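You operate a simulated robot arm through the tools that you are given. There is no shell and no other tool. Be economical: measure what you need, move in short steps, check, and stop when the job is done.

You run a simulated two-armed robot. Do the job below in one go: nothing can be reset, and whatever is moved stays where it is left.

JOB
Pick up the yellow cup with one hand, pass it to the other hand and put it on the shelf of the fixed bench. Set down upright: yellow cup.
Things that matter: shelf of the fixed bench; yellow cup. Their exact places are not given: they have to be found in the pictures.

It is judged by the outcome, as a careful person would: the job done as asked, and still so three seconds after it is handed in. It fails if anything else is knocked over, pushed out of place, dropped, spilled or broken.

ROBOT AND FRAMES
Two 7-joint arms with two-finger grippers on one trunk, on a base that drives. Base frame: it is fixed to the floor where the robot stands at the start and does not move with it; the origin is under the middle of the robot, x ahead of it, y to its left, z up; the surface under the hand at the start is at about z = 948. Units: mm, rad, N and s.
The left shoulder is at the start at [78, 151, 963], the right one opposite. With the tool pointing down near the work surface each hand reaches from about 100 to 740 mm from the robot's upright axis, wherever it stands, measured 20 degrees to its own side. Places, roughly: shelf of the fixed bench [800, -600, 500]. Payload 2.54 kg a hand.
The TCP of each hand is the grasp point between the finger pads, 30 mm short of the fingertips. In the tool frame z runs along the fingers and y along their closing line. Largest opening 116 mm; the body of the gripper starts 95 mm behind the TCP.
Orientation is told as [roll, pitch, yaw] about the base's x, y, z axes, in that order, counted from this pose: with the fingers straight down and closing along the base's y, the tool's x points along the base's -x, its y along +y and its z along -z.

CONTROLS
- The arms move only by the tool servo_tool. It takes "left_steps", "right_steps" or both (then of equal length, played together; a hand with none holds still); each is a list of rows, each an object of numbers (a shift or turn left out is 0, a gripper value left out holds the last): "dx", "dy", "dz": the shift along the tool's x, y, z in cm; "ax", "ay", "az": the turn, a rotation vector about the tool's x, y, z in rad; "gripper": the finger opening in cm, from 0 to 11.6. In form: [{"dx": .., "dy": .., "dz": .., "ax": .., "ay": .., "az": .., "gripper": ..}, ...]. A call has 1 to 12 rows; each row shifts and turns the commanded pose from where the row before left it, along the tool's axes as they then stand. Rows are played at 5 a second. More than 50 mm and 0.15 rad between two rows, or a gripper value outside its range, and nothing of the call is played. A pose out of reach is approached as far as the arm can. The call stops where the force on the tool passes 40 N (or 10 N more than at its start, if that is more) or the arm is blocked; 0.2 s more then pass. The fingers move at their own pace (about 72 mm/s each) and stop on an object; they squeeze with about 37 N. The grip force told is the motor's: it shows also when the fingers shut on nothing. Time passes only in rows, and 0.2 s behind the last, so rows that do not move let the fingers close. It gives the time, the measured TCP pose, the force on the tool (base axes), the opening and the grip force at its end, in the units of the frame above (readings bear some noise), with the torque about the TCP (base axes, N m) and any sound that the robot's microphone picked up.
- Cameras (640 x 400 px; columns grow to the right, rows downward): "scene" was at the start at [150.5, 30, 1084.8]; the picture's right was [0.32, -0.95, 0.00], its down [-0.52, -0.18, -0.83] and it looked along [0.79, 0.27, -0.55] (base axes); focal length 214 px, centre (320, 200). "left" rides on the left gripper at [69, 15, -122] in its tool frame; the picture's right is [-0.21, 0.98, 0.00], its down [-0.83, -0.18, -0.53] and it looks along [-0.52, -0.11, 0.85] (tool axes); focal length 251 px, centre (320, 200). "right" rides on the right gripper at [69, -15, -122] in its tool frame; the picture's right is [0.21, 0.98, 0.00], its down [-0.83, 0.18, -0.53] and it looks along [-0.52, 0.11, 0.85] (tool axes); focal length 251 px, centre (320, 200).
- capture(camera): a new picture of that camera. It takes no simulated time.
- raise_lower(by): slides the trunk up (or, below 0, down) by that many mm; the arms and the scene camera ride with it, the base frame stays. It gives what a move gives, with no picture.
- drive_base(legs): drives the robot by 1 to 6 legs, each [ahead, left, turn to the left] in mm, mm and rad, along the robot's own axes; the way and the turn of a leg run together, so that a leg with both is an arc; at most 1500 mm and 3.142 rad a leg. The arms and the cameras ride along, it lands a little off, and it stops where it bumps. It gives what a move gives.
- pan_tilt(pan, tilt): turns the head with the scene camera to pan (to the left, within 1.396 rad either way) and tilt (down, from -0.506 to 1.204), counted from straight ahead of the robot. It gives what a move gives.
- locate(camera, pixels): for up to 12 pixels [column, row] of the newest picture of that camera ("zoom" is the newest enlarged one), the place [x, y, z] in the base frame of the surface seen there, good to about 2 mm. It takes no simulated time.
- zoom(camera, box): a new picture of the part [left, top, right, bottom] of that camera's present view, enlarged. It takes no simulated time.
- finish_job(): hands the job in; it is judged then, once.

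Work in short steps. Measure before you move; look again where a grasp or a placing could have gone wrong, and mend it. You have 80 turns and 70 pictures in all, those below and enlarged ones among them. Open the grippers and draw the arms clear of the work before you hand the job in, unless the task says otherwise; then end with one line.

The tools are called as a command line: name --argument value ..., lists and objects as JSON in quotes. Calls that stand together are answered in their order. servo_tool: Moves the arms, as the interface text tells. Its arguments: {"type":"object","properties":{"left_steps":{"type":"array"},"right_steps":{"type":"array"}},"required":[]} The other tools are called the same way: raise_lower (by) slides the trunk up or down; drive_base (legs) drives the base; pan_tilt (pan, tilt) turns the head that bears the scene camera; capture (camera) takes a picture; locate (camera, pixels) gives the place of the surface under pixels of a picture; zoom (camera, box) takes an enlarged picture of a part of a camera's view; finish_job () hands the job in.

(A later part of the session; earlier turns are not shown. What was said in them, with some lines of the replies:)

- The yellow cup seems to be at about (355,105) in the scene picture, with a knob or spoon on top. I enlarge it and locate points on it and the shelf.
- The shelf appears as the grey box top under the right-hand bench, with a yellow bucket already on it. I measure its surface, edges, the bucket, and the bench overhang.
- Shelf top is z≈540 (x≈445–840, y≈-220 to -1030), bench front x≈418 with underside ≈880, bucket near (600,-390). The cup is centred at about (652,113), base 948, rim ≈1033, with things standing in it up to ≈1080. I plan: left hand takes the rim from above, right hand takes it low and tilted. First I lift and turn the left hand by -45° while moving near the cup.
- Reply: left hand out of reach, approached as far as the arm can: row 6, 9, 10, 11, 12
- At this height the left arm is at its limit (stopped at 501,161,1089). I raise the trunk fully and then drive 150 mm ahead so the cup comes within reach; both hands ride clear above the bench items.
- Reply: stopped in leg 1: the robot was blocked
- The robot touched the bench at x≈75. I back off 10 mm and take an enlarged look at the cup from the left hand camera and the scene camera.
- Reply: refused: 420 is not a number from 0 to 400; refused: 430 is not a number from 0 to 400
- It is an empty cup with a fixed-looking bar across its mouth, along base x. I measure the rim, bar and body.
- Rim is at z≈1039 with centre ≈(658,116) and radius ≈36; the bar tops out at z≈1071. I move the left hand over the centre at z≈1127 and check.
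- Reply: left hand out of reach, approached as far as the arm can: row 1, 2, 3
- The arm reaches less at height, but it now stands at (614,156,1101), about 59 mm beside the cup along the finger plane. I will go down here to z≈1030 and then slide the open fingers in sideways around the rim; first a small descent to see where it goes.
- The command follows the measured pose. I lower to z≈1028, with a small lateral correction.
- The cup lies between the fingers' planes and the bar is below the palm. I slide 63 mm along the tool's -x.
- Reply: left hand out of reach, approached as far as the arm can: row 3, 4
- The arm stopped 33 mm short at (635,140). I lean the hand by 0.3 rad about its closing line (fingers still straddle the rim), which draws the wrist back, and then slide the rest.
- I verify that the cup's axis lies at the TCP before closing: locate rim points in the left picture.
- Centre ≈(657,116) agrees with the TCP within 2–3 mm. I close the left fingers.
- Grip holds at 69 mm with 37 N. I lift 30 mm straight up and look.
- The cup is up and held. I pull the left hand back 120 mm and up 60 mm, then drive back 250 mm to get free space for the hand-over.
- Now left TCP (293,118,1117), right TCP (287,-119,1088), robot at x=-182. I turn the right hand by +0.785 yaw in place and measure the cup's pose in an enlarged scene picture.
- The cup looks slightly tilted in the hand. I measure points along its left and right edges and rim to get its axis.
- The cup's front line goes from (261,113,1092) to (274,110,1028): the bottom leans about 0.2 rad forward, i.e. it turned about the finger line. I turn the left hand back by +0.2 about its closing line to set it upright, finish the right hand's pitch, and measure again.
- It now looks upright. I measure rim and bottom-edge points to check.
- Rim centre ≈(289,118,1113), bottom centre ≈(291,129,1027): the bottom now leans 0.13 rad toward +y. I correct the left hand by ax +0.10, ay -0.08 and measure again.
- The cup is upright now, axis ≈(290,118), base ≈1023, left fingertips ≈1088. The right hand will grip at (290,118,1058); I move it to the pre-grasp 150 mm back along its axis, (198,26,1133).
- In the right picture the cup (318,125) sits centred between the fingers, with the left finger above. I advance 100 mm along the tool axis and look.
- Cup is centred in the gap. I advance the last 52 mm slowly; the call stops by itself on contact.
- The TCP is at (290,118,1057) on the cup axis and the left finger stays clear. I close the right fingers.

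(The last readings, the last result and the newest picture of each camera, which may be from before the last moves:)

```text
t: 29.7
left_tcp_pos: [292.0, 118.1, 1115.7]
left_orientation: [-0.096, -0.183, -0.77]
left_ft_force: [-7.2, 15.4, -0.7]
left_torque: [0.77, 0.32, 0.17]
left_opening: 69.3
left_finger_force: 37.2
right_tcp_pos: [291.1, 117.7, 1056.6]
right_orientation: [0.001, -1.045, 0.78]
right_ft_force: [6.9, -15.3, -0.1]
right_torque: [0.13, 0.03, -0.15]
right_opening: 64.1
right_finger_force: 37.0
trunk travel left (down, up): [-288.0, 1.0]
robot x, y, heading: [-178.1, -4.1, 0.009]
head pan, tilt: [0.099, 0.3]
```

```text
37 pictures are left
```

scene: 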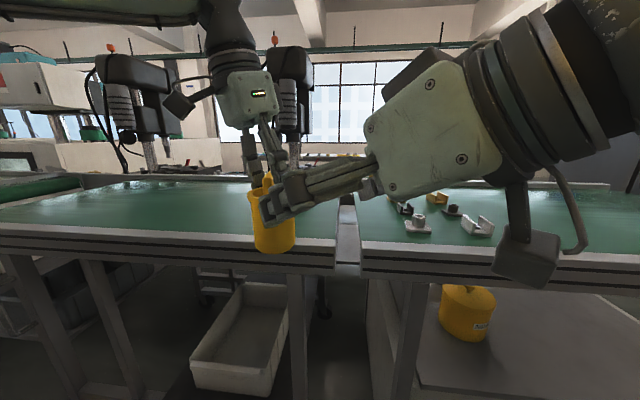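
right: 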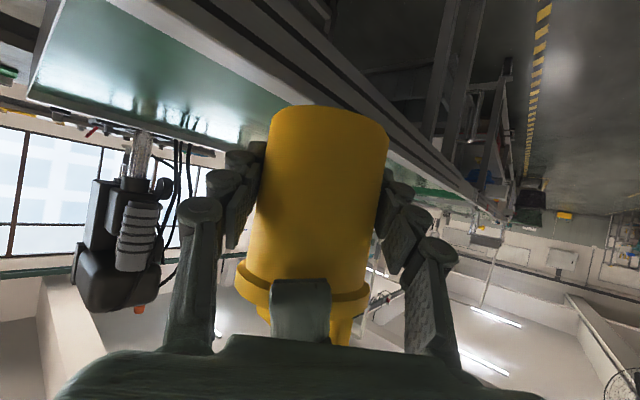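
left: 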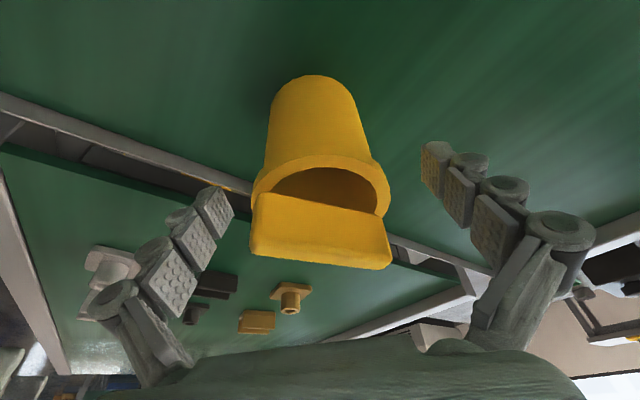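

Right holds at 64 mm with 37 N; there is 15 N between the hands. I open the left only to 84 mm (the near finger is close to the right palm), then check.

servo_tool --left_steps '[{"gripper": 7.4}, {"gripper": 7.9}, {"gripper": 8.4}, {}]'

capture --camera "left"

```text
t: 30.7
left_tcp_pos: [292.4, 116.6, 1117.9]
left_orientation: [-0.099, -0.187, -0.769]
left_ft_force: [0.2, -0.5, -0.1]
left_torque: [-0.02, 0.01, 0.01]
left_opening: 84.1
left_finger_force: 0.0
right_tcp_pos: [290.0, 118.6, 1057.0]
right_orientation: [0.002, -1.044, 0.787]
right_ft_force: [0.3, -0.7, 0.4]
right_torque: [0.01, 0.0, 0.01]
right_opening: 63.7
right_finger_force: 37.4
trunk travel left (down, up): [-288.0, 1.0]
robot x, y, heading: [-179.7, -2.6, 0.009]
head pan, tilt: [0.099, 0.3]
```

```text
36 pictures are left
```

left: 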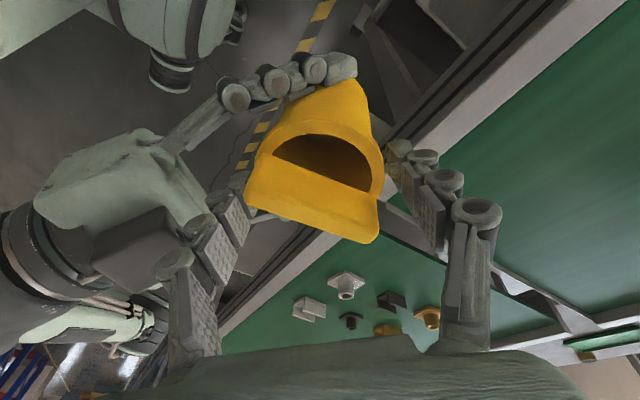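

The left hand is free (force ≈0). I raise it straight up 60 mm, then draw it away up-left.

servo_tool --left_steps '[{"dx": -0.28, "dy": -0.15, "dz": -1.47}, {"dx": -0.28, "dy": -0.15, "dz": -1.47}, {"dx": -0.28, "dy": -0.15, "dz": -1.47}, {"dx": -0.28, "dy": -0.15, "dz": -1.47}, {"dx": 3, "dz": -1}, {"dx": 3, "dz": -1}, {"dx": 3, "dz": 0}, {"dx": 3}, {}]'

capture --camera "right"

capture --camera "scene"

```text
t: 32.7
left_tcp_pos: [205.6, 204.8, 1174.8]
left_orientation: [-0.098, -0.185, -0.773]
left_ft_force: [0.9, -0.9, 0.6]
left_torque: [0.03, 0.01, 0.01]
left_opening: 84.0
left_finger_force: 0.0
right_tcp_pos: [291.3, 118.5, 1057.4]
right_orientation: [0.002, -1.045, 0.785]
right_ft_force: [-1.0, -0.6, 0.6]
right_torque: [0.01, 0.01, 0.02]
right_opening: 64.0
right_finger_force: 36.4
trunk travel left (down, up): [-288.0, 1.0]
robot x, y, heading: [-179.8, -2.4, 0.003]
head pan, tilt: [0.099, 0.3]
```

```text
35 pictures are left
```

right: 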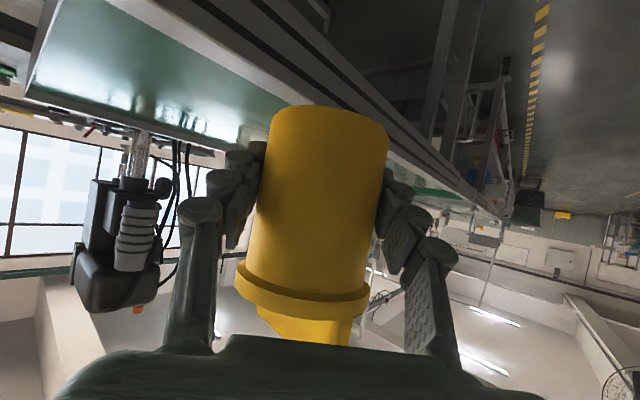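

```text
34 pictures are left
```

scene: 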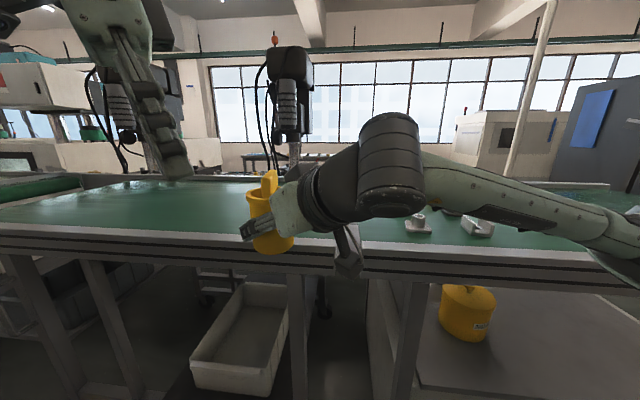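

Hand-over done: the right hand holds the cup alone. I measure the cup's bottom edge and side to know its base height and tilt relative to the right TCP.

locate --camera "right" --pixels '[[325, 110], [290, 110], [365, 117], [320, 140], [320, 180], [320, 230], [280, 140], [365, 140], [290, 240], [350, 250]]'

zoom --camera "scene" --box '[220, 150, 320, 260]'

locate --camera "zoom" --pixels '[[210, 180], [230, 200], [260, 350], [290, 370], [350, 360], [290, 340], [250, 190], [320, 280]]'

```text
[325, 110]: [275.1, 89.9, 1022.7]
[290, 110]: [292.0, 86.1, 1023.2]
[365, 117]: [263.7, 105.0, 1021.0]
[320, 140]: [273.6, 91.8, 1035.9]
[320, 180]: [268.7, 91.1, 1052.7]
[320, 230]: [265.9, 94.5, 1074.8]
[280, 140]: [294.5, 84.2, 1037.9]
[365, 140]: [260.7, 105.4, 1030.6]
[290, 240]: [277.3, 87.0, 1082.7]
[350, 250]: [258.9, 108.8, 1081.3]
```

```text
3.64 times, centred on (270, 205) of scene
```

zoom: 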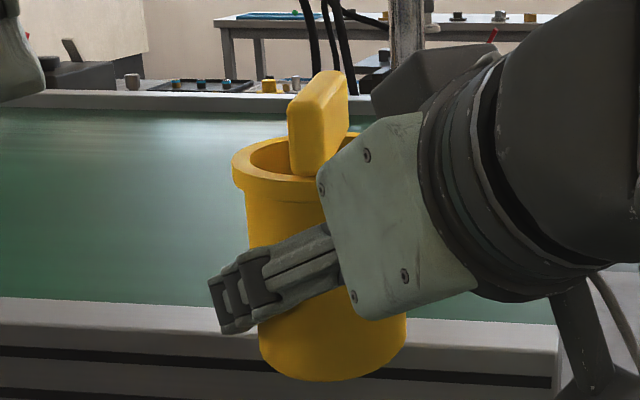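

```text
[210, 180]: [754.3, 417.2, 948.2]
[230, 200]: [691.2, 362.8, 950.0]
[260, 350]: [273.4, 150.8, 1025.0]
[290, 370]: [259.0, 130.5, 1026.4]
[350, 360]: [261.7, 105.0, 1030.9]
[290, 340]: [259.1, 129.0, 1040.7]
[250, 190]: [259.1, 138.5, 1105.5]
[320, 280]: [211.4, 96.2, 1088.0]
```

The cup hangs upright, base about 36 mm below the right TCP (axis ≈(290,117)). Now I turn the right hand to yaw 0 about the vertical and tuck the left hand back.

servo_tool --right_steps '[{"ax": 0.1133, "az": 0.0654}, {"ax": 0.1133, "az": 0.0654}, {"ax": 0.1133, "az": 0.0654}, {"ax": 0.1133, "az": 0.0654}, {"ax": 0.1133, "az": 0.0654}, {"ax": 0.1133, "az": 0.0654}, {}]' --left_steps '[{"dx": 3.6, "dy": -0.7, "dz": -0.7}, {"dx": 3.6, "dy": -0.7, "dz": -0.7}, {"dx": 3.6, "dy": -0.7, "dz": -0.7}, {"dx": 3.6, "dy": -0.7, "dz": -0.7}, {"dx": 3.6, "dy": -0.7, "dz": -0.7}, {"dx": 3.6, "dy": -0.7, "dz": -0.7}, {}]'

servo_tool --right_steps '[{"dy": -3}, {"dy": -4}, {"dy": -4}, {"dy": -4}, {"dy": -4}, {"dy": -3}, {}]'

capture --camera "scene"

capture --camera "right"

```text
t: 34.3
left_tcp_pos: [30.4, 294.0, 1164.9]
left_orientation: [-0.101, -0.186, -0.77]
left_ft_force: [-0.2, -0.2, -0.7]
left_torque: [-0.02, 0.04, -0.03]
left_opening: 84.2
left_finger_force: 0.0
left hand out of reach, approached as far as the arm can: row 5, 6
right_tcp_pos: [292.2, 118.5, 1056.9]
right_orientation: [-0.002, -1.046, -0.002]
right_ft_force: [0.2, 0.2, 0.2]
right_torque: [0.03, -0.02, 0.01]
right_opening: 64.1
right_finger_force: 37.2
trunk travel left (down, up): [-288.0, 1.0]
robot x, y, heading: [-178.1, 0.6, 0.011]
head pan, tilt: [0.099, 0.3]
```

```text
t: 35.9
left_tcp_pos: [30.0, 294.5, 1164.6]
left_orientation: [-0.1, -0.186, -0.768]
left_ft_force: [1.2, -0.7, 0.7]
left_torque: [-0.05, 0.02, 0.03]
left_opening: 83.8
left_finger_force: 0.1
right_tcp_pos: [291.0, -102.0, 1058.6]
right_orientation: [-0.002, -1.044, 0.003]
right_ft_force: [1.3, -0.5, 0.2]
right_torque: [-0.02, -0.01, -0.03]
right_opening: 63.7
right_finger_force: 37.4
trunk travel left (down, up): [-288.0, 1.0]
robot x, y, heading: [-181.0, -3.4, 0.006]
head pan, tilt: [0.099, 0.3]
```

```text
32 pictures are left
```

scene: 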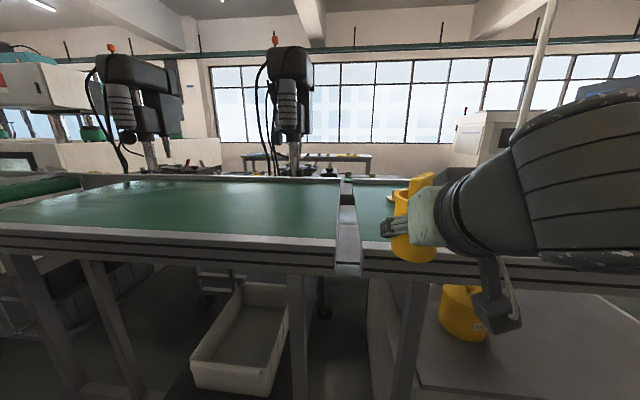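

```text
31 pictures are left
```

right: 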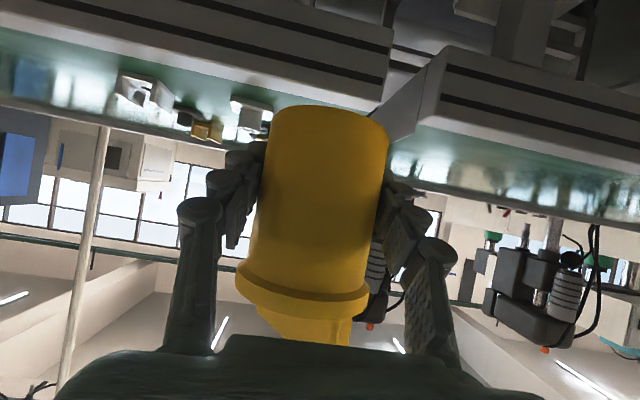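

Both hands are stowed well. I drive 578 mm to the right so that the cup is in front of the free part of the shelf (y≈-680).

drive_base --legs '[[0, -578, 0]]'

raise_lower --by -285

pan_tilt --pan -0.05 --tilt 0.5

capture --camera "scene"

```text
t: 42.0
left_tcp_pos: [36.0, -293.2, 1165.1]
left_orientation: [-0.099, -0.186, -0.765]
left_ft_force: [-0.2, 1.0, -0.6]
left_torque: [0.01, -0.04, -0.01]
left_opening: 84.0
left_finger_force: 0.0
right_tcp_pos: [296.3, -690.1, 1058.1]
right_orientation: [-0.003, -1.044, 0.003]
right_ft_force: [0.5, 0.2, 0.6]
right_torque: [0.01, 0.0, -0.01]
right_opening: 64.0
right_finger_force: 37.3
trunk travel left (down, up): [-288.0, 1.0]
robot x, y, heading: [-174.2, -588.6, 0.013]
head pan, tilt: [0.099, 0.3]
```

```text
t: 44.9
left_tcp_pos: [35.0, -292.8, 880.6]
left_orientation: [-0.099, -0.187, -0.766]
left_ft_force: [0.9, 0.0, -0.8]
left_torque: [0.0, 0.02, 0.0]
left_opening: 83.9
left_finger_force: 0.0
right_tcp_pos: [296.7, -689.6, 774.1]
right_orientation: [-0.001, -1.043, 0.003]
right_ft_force: [-0.5, -0.5, 0.5]
right_torque: [-0.01, -0.02, -0.04]
right_opening: 64.0
right_finger_force: 37.2
trunk travel left (down, up): [-3.0, 286.0]
robot x, y, heading: [-174.3, -592.2, 0.016]
head pan, tilt: [0.099, 0.3]
```

```text
t: 45.7
left_tcp_pos: [35.1, -295.0, 880.3]
left_orientation: [-0.101, -0.187, -0.766]
left_ft_force: [0.3, 0.1, -0.1]
left_torque: [-0.01, -0.01, -0.02]
left_opening: 84.1
left_finger_force: 0.1
right_tcp_pos: [297.2, -690.1, 772.5]
right_orientation: [0.0, -1.044, 0.003]
right_ft_force: [0.0, -0.4, 0.3]
right_torque: [0.01, -0.03, 0.01]
right_opening: 64.1
right_finger_force: 37.7
trunk travel left (down, up): [-3.0, 286.0]
robot x, y, heading: [-172.8, -584.7, 0.016]
head pan, tilt: [-0.051, 0.499]
```

```text
30 pictures are left
```

scene: 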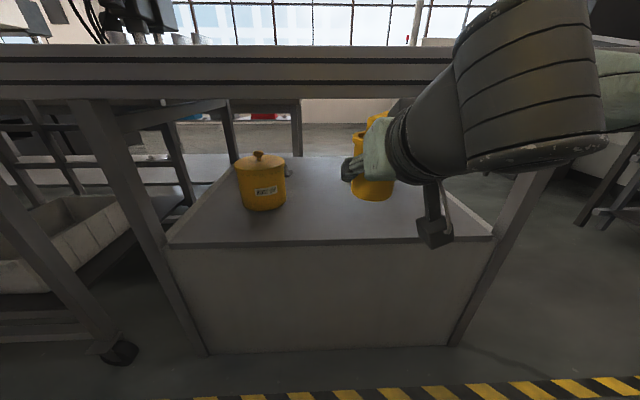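

A clear view of the shelf. I measure its edges, legs, apron underside and the bucket.

locate --camera "scene" --pixels '[[172, 242], [300, 240], [485, 232], [300, 200], [330, 160], [262, 190], [280, 190], [300, 95], [200, 200], [470, 225], [165, 108], [305, 225]]'

zoom --camera "scene" --box '[320, 90, 480, 260]'

```text
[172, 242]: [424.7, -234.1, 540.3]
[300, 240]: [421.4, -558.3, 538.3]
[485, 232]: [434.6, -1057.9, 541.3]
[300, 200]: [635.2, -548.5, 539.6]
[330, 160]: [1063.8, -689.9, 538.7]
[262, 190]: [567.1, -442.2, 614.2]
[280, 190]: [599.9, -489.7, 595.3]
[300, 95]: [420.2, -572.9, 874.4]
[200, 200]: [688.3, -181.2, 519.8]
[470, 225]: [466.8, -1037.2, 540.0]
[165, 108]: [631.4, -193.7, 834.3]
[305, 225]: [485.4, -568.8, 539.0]
```

```text
2.35 times, centred on (400, 175) of scene
```

zoom: 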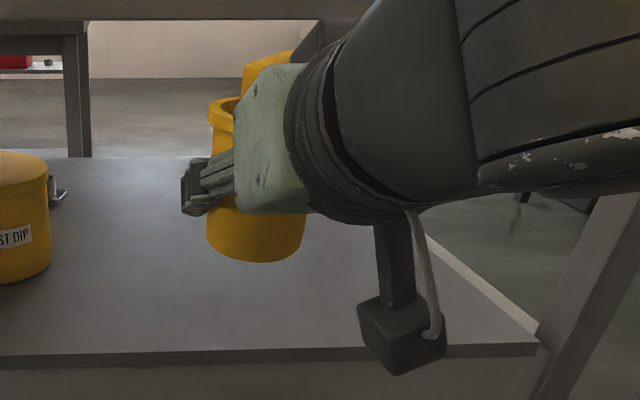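

I check how low the hand-camera box hangs relative to the cup base.

locate --camera "zoom" --pixels '[[395, 368], [400, 345], [365, 330], [250, 258], [230, 240], [290, 240], [440, 350]]'

```text
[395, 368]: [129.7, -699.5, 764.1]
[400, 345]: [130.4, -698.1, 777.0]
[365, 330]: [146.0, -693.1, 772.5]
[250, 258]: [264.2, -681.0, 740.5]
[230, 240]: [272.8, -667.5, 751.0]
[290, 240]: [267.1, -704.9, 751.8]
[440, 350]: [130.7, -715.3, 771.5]
```

The camera box stays about 25 mm above the cup base, so it will clear the shelf. I lower the right hand by 150 mm outside the bench first.

servo_tool --right_steps '[{"dx": 2.6, "dz": 1.5}, {"dx": 2.6, "dz": 1.5}, {"dx": 2.6, "dz": 1.5}, {"dx": 2.6, "dz": 1.5}, {"dx": 2.6, "dz": 1.5}, {}]'

capture --camera "scene"

```text
t: 47.1
left_tcp_pos: [35.9, -294.6, 880.4]
left_orientation: [-0.1, -0.184, -0.766]
left_ft_force: [0.2, -0.3, -0.1]
left_torque: [0.02, 0.0, -0.04]
left_opening: 84.0
left_finger_force: 0.1
right_tcp_pos: [324.4, -672.6, 630.0]
right_orientation: [-0.003, -1.042, 0.004]
right_ft_force: [-0.4, 0.2, 1.2]
right_torque: [-0.01, -0.01, 0.0]
right_opening: 63.7
right_finger_force: 37.1
right hand out of reach, approached as far as the arm can: row 1, 2, 3, 5
trunk travel left (down, up): [-3.0, 286.0]
robot x, y, heading: [-174.8, -589.6, 0.015]
head pan, tilt: [-0.051, 0.499]
```

```text
28 pictures are left
```

scene: 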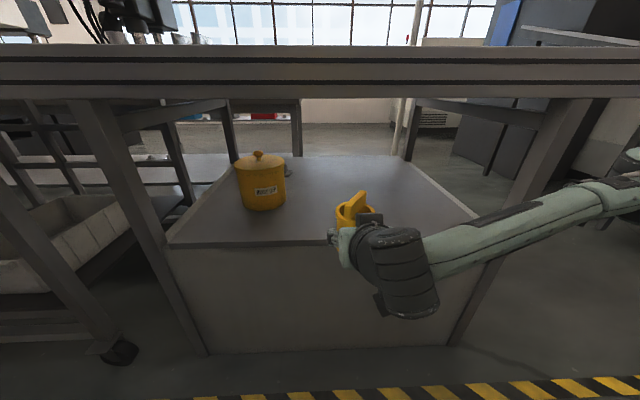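

The hand ended at (324,-673,630), and the forearm now sticks out to the right, near the bench's right leg. I measure forearm points and the leg before driving in.

locate --camera "scene" --pixels '[[480, 240], [540, 215], [600, 195], [620, 190], [400, 260], [520, 190], [490, 290], [410, 310], [350, 205], [635, 155]]'

zoom --camera "scene" --box '[310, 170, 470, 330]'

```text
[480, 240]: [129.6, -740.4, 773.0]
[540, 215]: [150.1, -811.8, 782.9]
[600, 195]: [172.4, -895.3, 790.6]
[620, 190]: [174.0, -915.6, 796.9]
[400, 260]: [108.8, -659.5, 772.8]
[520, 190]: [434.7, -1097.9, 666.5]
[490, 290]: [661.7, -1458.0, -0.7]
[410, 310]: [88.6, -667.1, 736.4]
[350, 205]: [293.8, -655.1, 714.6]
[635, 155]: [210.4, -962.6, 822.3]
```

```text
2.50 times, centred on (390, 250) of scene
```

zoom: 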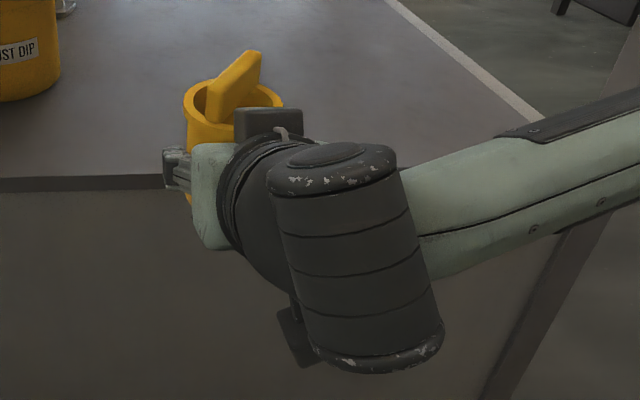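

Driving in would bring the elbow to the bench apron, so instead I keep the robot here and extend the arm straight forward; the elbow then straightens. First 100 mm.

servo_tool --right_steps '[{"dx": -1.25, "dz": 2.17}, {"dx": -1.25, "dz": 2.17}, {"dx": -1.25, "dz": 2.17}, {"dx": -1.25, "dz": 2.17}, {}]'

capture --camera "scene"

```text
t: 48.3
left_tcp_pos: [35.6, -294.3, 880.2]
left_orientation: [-0.1, -0.187, -0.767]
left_ft_force: [-0.4, 0.1, -1.1]
left_torque: [-0.03, 0.0, -0.01]
left_opening: 83.9
left_finger_force: 0.2
right_tcp_pos: [426.7, -671.5, 631.3]
right_orientation: [-0.005, -1.044, 0.003]
right_ft_force: [-0.6, 0.5, 0.6]
right_torque: [0.02, 0.02, 0.03]
right_opening: 63.8
right_finger_force: 37.2
trunk travel left (down, up): [-3.0, 286.0]
robot x, y, heading: [-175.3, -592.5, 0.011]
head pan, tilt: [-0.051, 0.499]
```

```text
26 pictures are left
```

scene: 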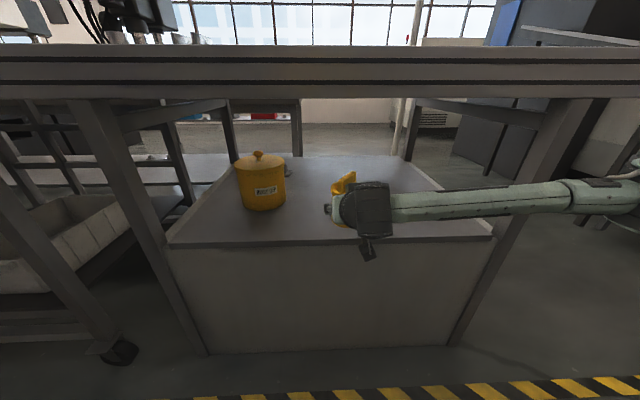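

I measure where the forearm lies now.

locate --camera "scene" --pixels '[[400, 205], [450, 205], [500, 200], [550, 195], [600, 195], [630, 165], [635, 205], [375, 200], [560, 130]]'

```text
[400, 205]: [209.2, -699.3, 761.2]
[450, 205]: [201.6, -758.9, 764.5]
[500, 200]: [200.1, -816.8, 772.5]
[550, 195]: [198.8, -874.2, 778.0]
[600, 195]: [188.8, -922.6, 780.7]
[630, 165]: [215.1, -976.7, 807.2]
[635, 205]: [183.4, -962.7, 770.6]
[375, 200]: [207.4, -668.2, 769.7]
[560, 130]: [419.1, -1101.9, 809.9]
```

The elbow stays at x≈215, well outside the bench. I extend another 125 mm to x≈552.

servo_tool --right_steps '[{"dx": -1.25, "dz": 2.17}, {"dx": -1.25, "dz": 2.17}, {"dx": -1.25, "dz": 2.17}, {"dx": -1.25, "dz": 2.17}, {"dx": -1.25, "dz": 2.17}, {}]'

capture --camera "scene"

capture --camera "right"

```text
t: 49.7
left_tcp_pos: [37.0, -293.0, 880.3]
left_orientation: [-0.098, -0.186, -0.766]
left_ft_force: [-0.3, 0.0, 0.9]
left_torque: [0.0, -0.01, 0.02]
left_opening: 84.0
left_finger_force: 0.1
right_tcp_pos: [552.1, -673.0, 631.4]
right_orientation: [-0.003, -1.044, 0.004]
right_ft_force: [0.2, 0.5, 0.2]
right_torque: [0.03, 0.02, -0.03]
right_opening: 64.1
right_finger_force: 37.4
trunk travel left (down, up): [-3.0, 286.0]
robot x, y, heading: [-175.1, -588.1, 0.016]
head pan, tilt: [-0.051, 0.499]
```

```text
25 pictures are left
```

scene: 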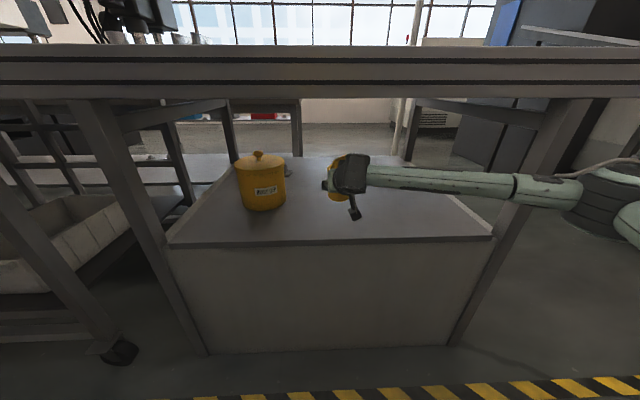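

```text
24 pictures are left
```

right: 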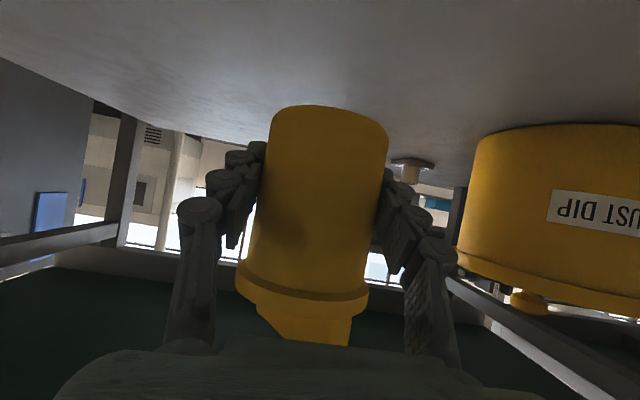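

Cup over the shelf at (552,-673), about 55 mm above it; bucket well clear. I lower 45 mm and check.

servo_tool --right_steps '[{"dx": 1.3, "dz": 0.75}, {"dx": 1.3, "dz": 0.75}, {"dx": 1.3, "dz": 0.75}, {}]'

capture --camera "right"

zoom --camera "scene" --box '[280, 130, 420, 250]'

locate --camera "right" --pixels '[[325, 110], [290, 110], [365, 117], [320, 140], [320, 180], [320, 230], [280, 140], [365, 140], [290, 240], [350, 250], [330, 95]]'

```text
t: 50.7
left_tcp_pos: [35.4, -294.4, 879.7]
left_orientation: [-0.101, -0.186, -0.766]
left_ft_force: [0.0, -0.1, -0.2]
left_torque: [0.02, 0.0, 0.0]
left_opening: 83.9
left_finger_force: 0.0
right_tcp_pos: [551.4, -672.3, 585.4]
right_orientation: [-0.001, -1.044, 0.006]
right_ft_force: [-0.5, -0.2, 0.0]
right_torque: [-0.03, 0.01, 0.0]
right_opening: 63.9
right_finger_force: 37.4
trunk travel left (down, up): [-3.0, 286.0]
robot x, y, heading: [-180.5, -588.5, 0.01]
head pan, tilt: [-0.051, 0.499]
```

```text
23 pictures are left
```

right: 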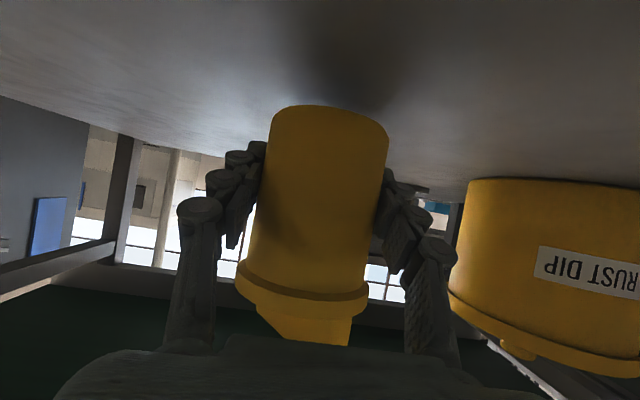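

```text
3.33 times, centred on (350, 190) of scene
```

zoom: 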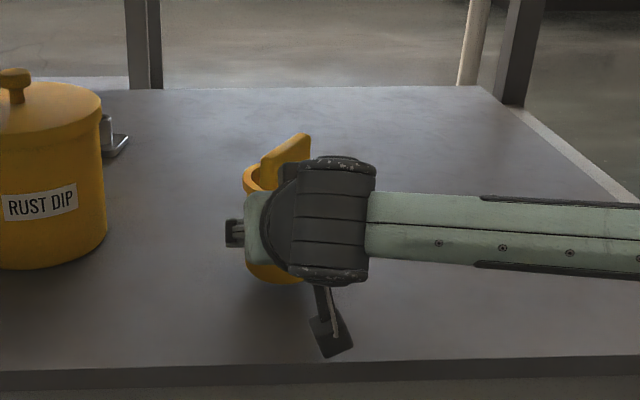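

```text
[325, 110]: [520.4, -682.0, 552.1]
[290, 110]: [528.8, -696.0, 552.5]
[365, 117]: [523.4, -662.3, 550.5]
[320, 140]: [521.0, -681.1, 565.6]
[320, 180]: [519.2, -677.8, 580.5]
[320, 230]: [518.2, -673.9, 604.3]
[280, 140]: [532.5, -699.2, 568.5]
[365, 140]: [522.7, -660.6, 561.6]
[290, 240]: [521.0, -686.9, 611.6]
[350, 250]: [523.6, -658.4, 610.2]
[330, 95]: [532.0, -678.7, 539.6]
```

The base is about 10 mm above the shelf and the cup is upright within 0.04 rad. I lower in 2 mm steps until contact force shows.

servo_tool --right_steps '[{"dx": 0.173, "dz": 0.1}, {"dx": 0.173, "dz": 0.1}, {"dx": 0.173, "dz": 0.1}, {"dx": 0.173, "dz": 0.1}, {}]'

```text
t: 51.9
left_tcp_pos: [35.8, -293.8, 880.6]
left_orientation: [-0.101, -0.187, -0.765]
left_ft_force: [0.0, -0.4, 0.4]
left_torque: [0.0, 0.02, -0.01]
left_opening: 83.8
left_finger_force: 0.0
right_tcp_pos: [549.7, -672.8, 579.5]
right_orientation: [-0.002, -1.045, 0.003]
right_ft_force: [-0.7, -0.1, 0.5]
right_torque: [-0.03, -0.03, 0.02]
right_opening: 64.1
right_finger_force: 37.2
trunk travel left (down, up): [-3.0, 286.0]
robot x, y, heading: [-171.7, -591.7, 0.004]
head pan, tilt: [-0.051, 0.499]
```

servo_tool --right_steps '[{"dx": 0.087, "dz": 0.05}, {"dx": 0.087, "dz": 0.05}, {"dx": 0.087, "dz": 0.05}, {}]'

```text
t: 52.9
left_tcp_pos: [34.5, -295.0, 880.2]
left_orientation: [-0.097, -0.188, -0.768]
left_ft_force: [-0.1, 0.0, 0.0]
left_torque: [0.0, 0.03, 0.01]
left_opening: 84.0
left_finger_force: 0.1
right_tcp_pos: [550.4, -673.1, 577.0]
right_orientation: [-0.002, -1.047, 0.002]
right_ft_force: [-1.6, -1.9, 8.0]
right_torque: [-0.08, 0.3, 0.09]
right_opening: 64.2
right_finger_force: 37.1
trunk travel left (down, up): [-3.0, 286.0]
robot x, y, heading: [-174.5, -587.4, 0.015]
head pan, tilt: [-0.051, 0.499]
```

Contact: 8 N upward at z=577. I open the right fingers gradually and fully.

servo_tool --right_steps '[{"gripper": 6.6}, {"gripper": 7.0}, {"gripper": 8.0}, {"gripper": 9.5}, {"gripper": 11.6}, {}, {}]'

capture --camera "right"

```text
t: 54.5
left_tcp_pos: [36.3, -293.6, 880.2]
left_orientation: [-0.1, -0.187, -0.766]
left_ft_force: [-0.2, -0.1, 0.1]
left_torque: [0.0, 0.0, 0.0]
left_opening: 83.8
left_finger_force: 0.0
right_tcp_pos: [550.2, -671.9, 575.4]
right_orientation: [-0.003, -1.042, 0.004]
right_ft_force: [0.4, 0.4, 0.2]
right_torque: [-0.03, -0.02, -0.01]
right_opening: 116.4
right_finger_force: 0.0
trunk travel left (down, up): [-3.0, 286.0]
robot x, y, heading: [-174.5, -595.1, 0.01]
head pan, tilt: [-0.051, 0.499]
```

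```text
21 pictures are left
```

right: 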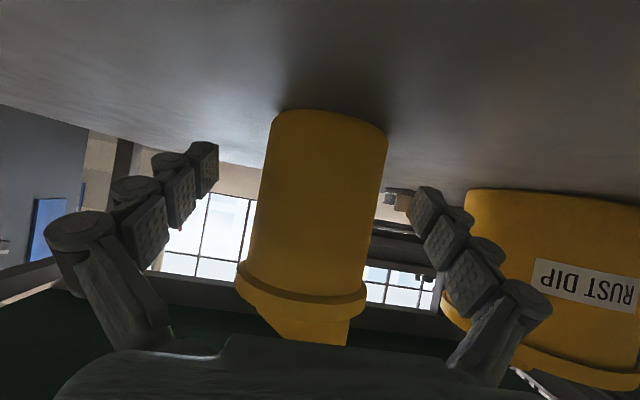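

The cup stands free on the shelf with the fingers clear on both sides. I withdraw backwards along the tool axis and then straight back.

servo_tool --right_steps '[{"dz": -1.5}, {"dz": -2}, {"dz": -2.5}, {"dz": -2.5}, {"dx": 1.5, "dz": -2.6}, {"dx": 1.5, "dz": -2.6}, {"dx": 1.5, "dz": -2.6}, {"dx": 1.5, "dz": -2.6}, {"dx": 1.5, "dz": -2.6}, {}]'

capture --camera "scene"

capture --camera "right"

```text
t: 56.7
left_tcp_pos: [35.3, -293.2, 880.2]
left_orientation: [-0.098, -0.186, -0.767]
left_ft_force: [0.3, 0.0, 0.7]
left_torque: [0.01, 0.04, -0.02]
left_opening: 83.9
left_finger_force: 0.1
right_tcp_pos: [325.2, -672.3, 618.6]
right_orientation: [-0.001, -1.044, 0.002]
right_ft_force: [0.1, 0.4, -0.7]
right_torque: [-0.02, 0.02, 0.01]
right_opening: 115.8
right_finger_force: 0.0
trunk travel left (down, up): [-3.0, 286.0]
robot x, y, heading: [-175.1, -587.0, 0.009]
head pan, tilt: [-0.051, 0.499]
```

```text
20 pictures are left
```

scene: 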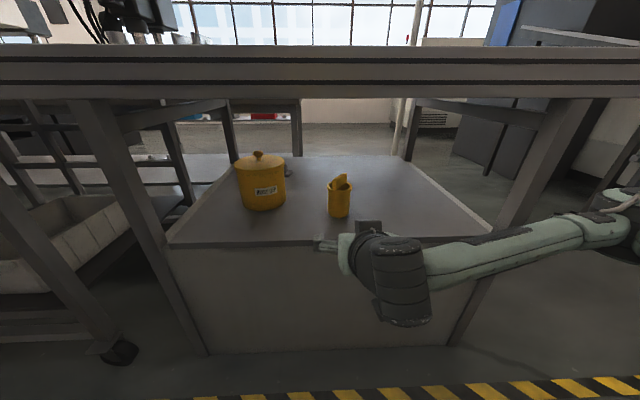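

```text
19 pictures are left
```

right: 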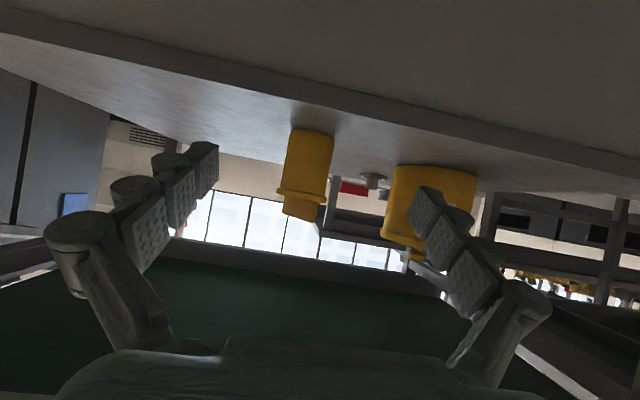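

The cup stands upright on the shelf at about (550,-673), and the bucket hasn't moved. I open the left gripper fully, take one last enlarged look, and then hand in.

servo_tool --left_steps '[{"gripper": 11.6}, {}, {}]'

zoom --camera "scene" --box '[220, 130, 420, 260]'

```text
t: 57.5
left_tcp_pos: [35.8, -294.2, 879.8]
left_orientation: [-0.1, -0.186, -0.764]
left_ft_force: [0.8, 0.2, 0.4]
left_torque: [-0.03, -0.01, -0.01]
left_opening: 115.9
left_finger_force: 0.0
right_tcp_pos: [325.5, -672.7, 617.9]
right_orientation: [-0.002, -1.043, 0.004]
right_ft_force: [0.3, 0.5, -1.2]
right_torque: [0.0, 0.03, -0.02]
right_opening: 116.2
right_finger_force: 0.0
trunk travel left (down, up): [-3.0, 286.0]
robot x, y, heading: [-170.9, -591.1, 0.009]
head pan, tilt: [-0.051, 0.499]
```

```text
3.08 times, centred on (320, 195) of scene
```

zoom: 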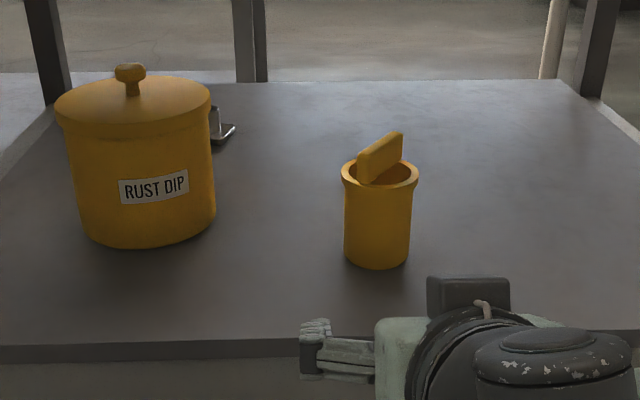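

The cup stands upright and free on the shelf, both grippers are open and both hands are clear, so I hand in.

finish_job

```text
The job is handed in.
```

The left hand picked up the yellow cup and passed it to the right hand, which set it upright on the shelf of the fixed bench. Both grippers are open and clear.
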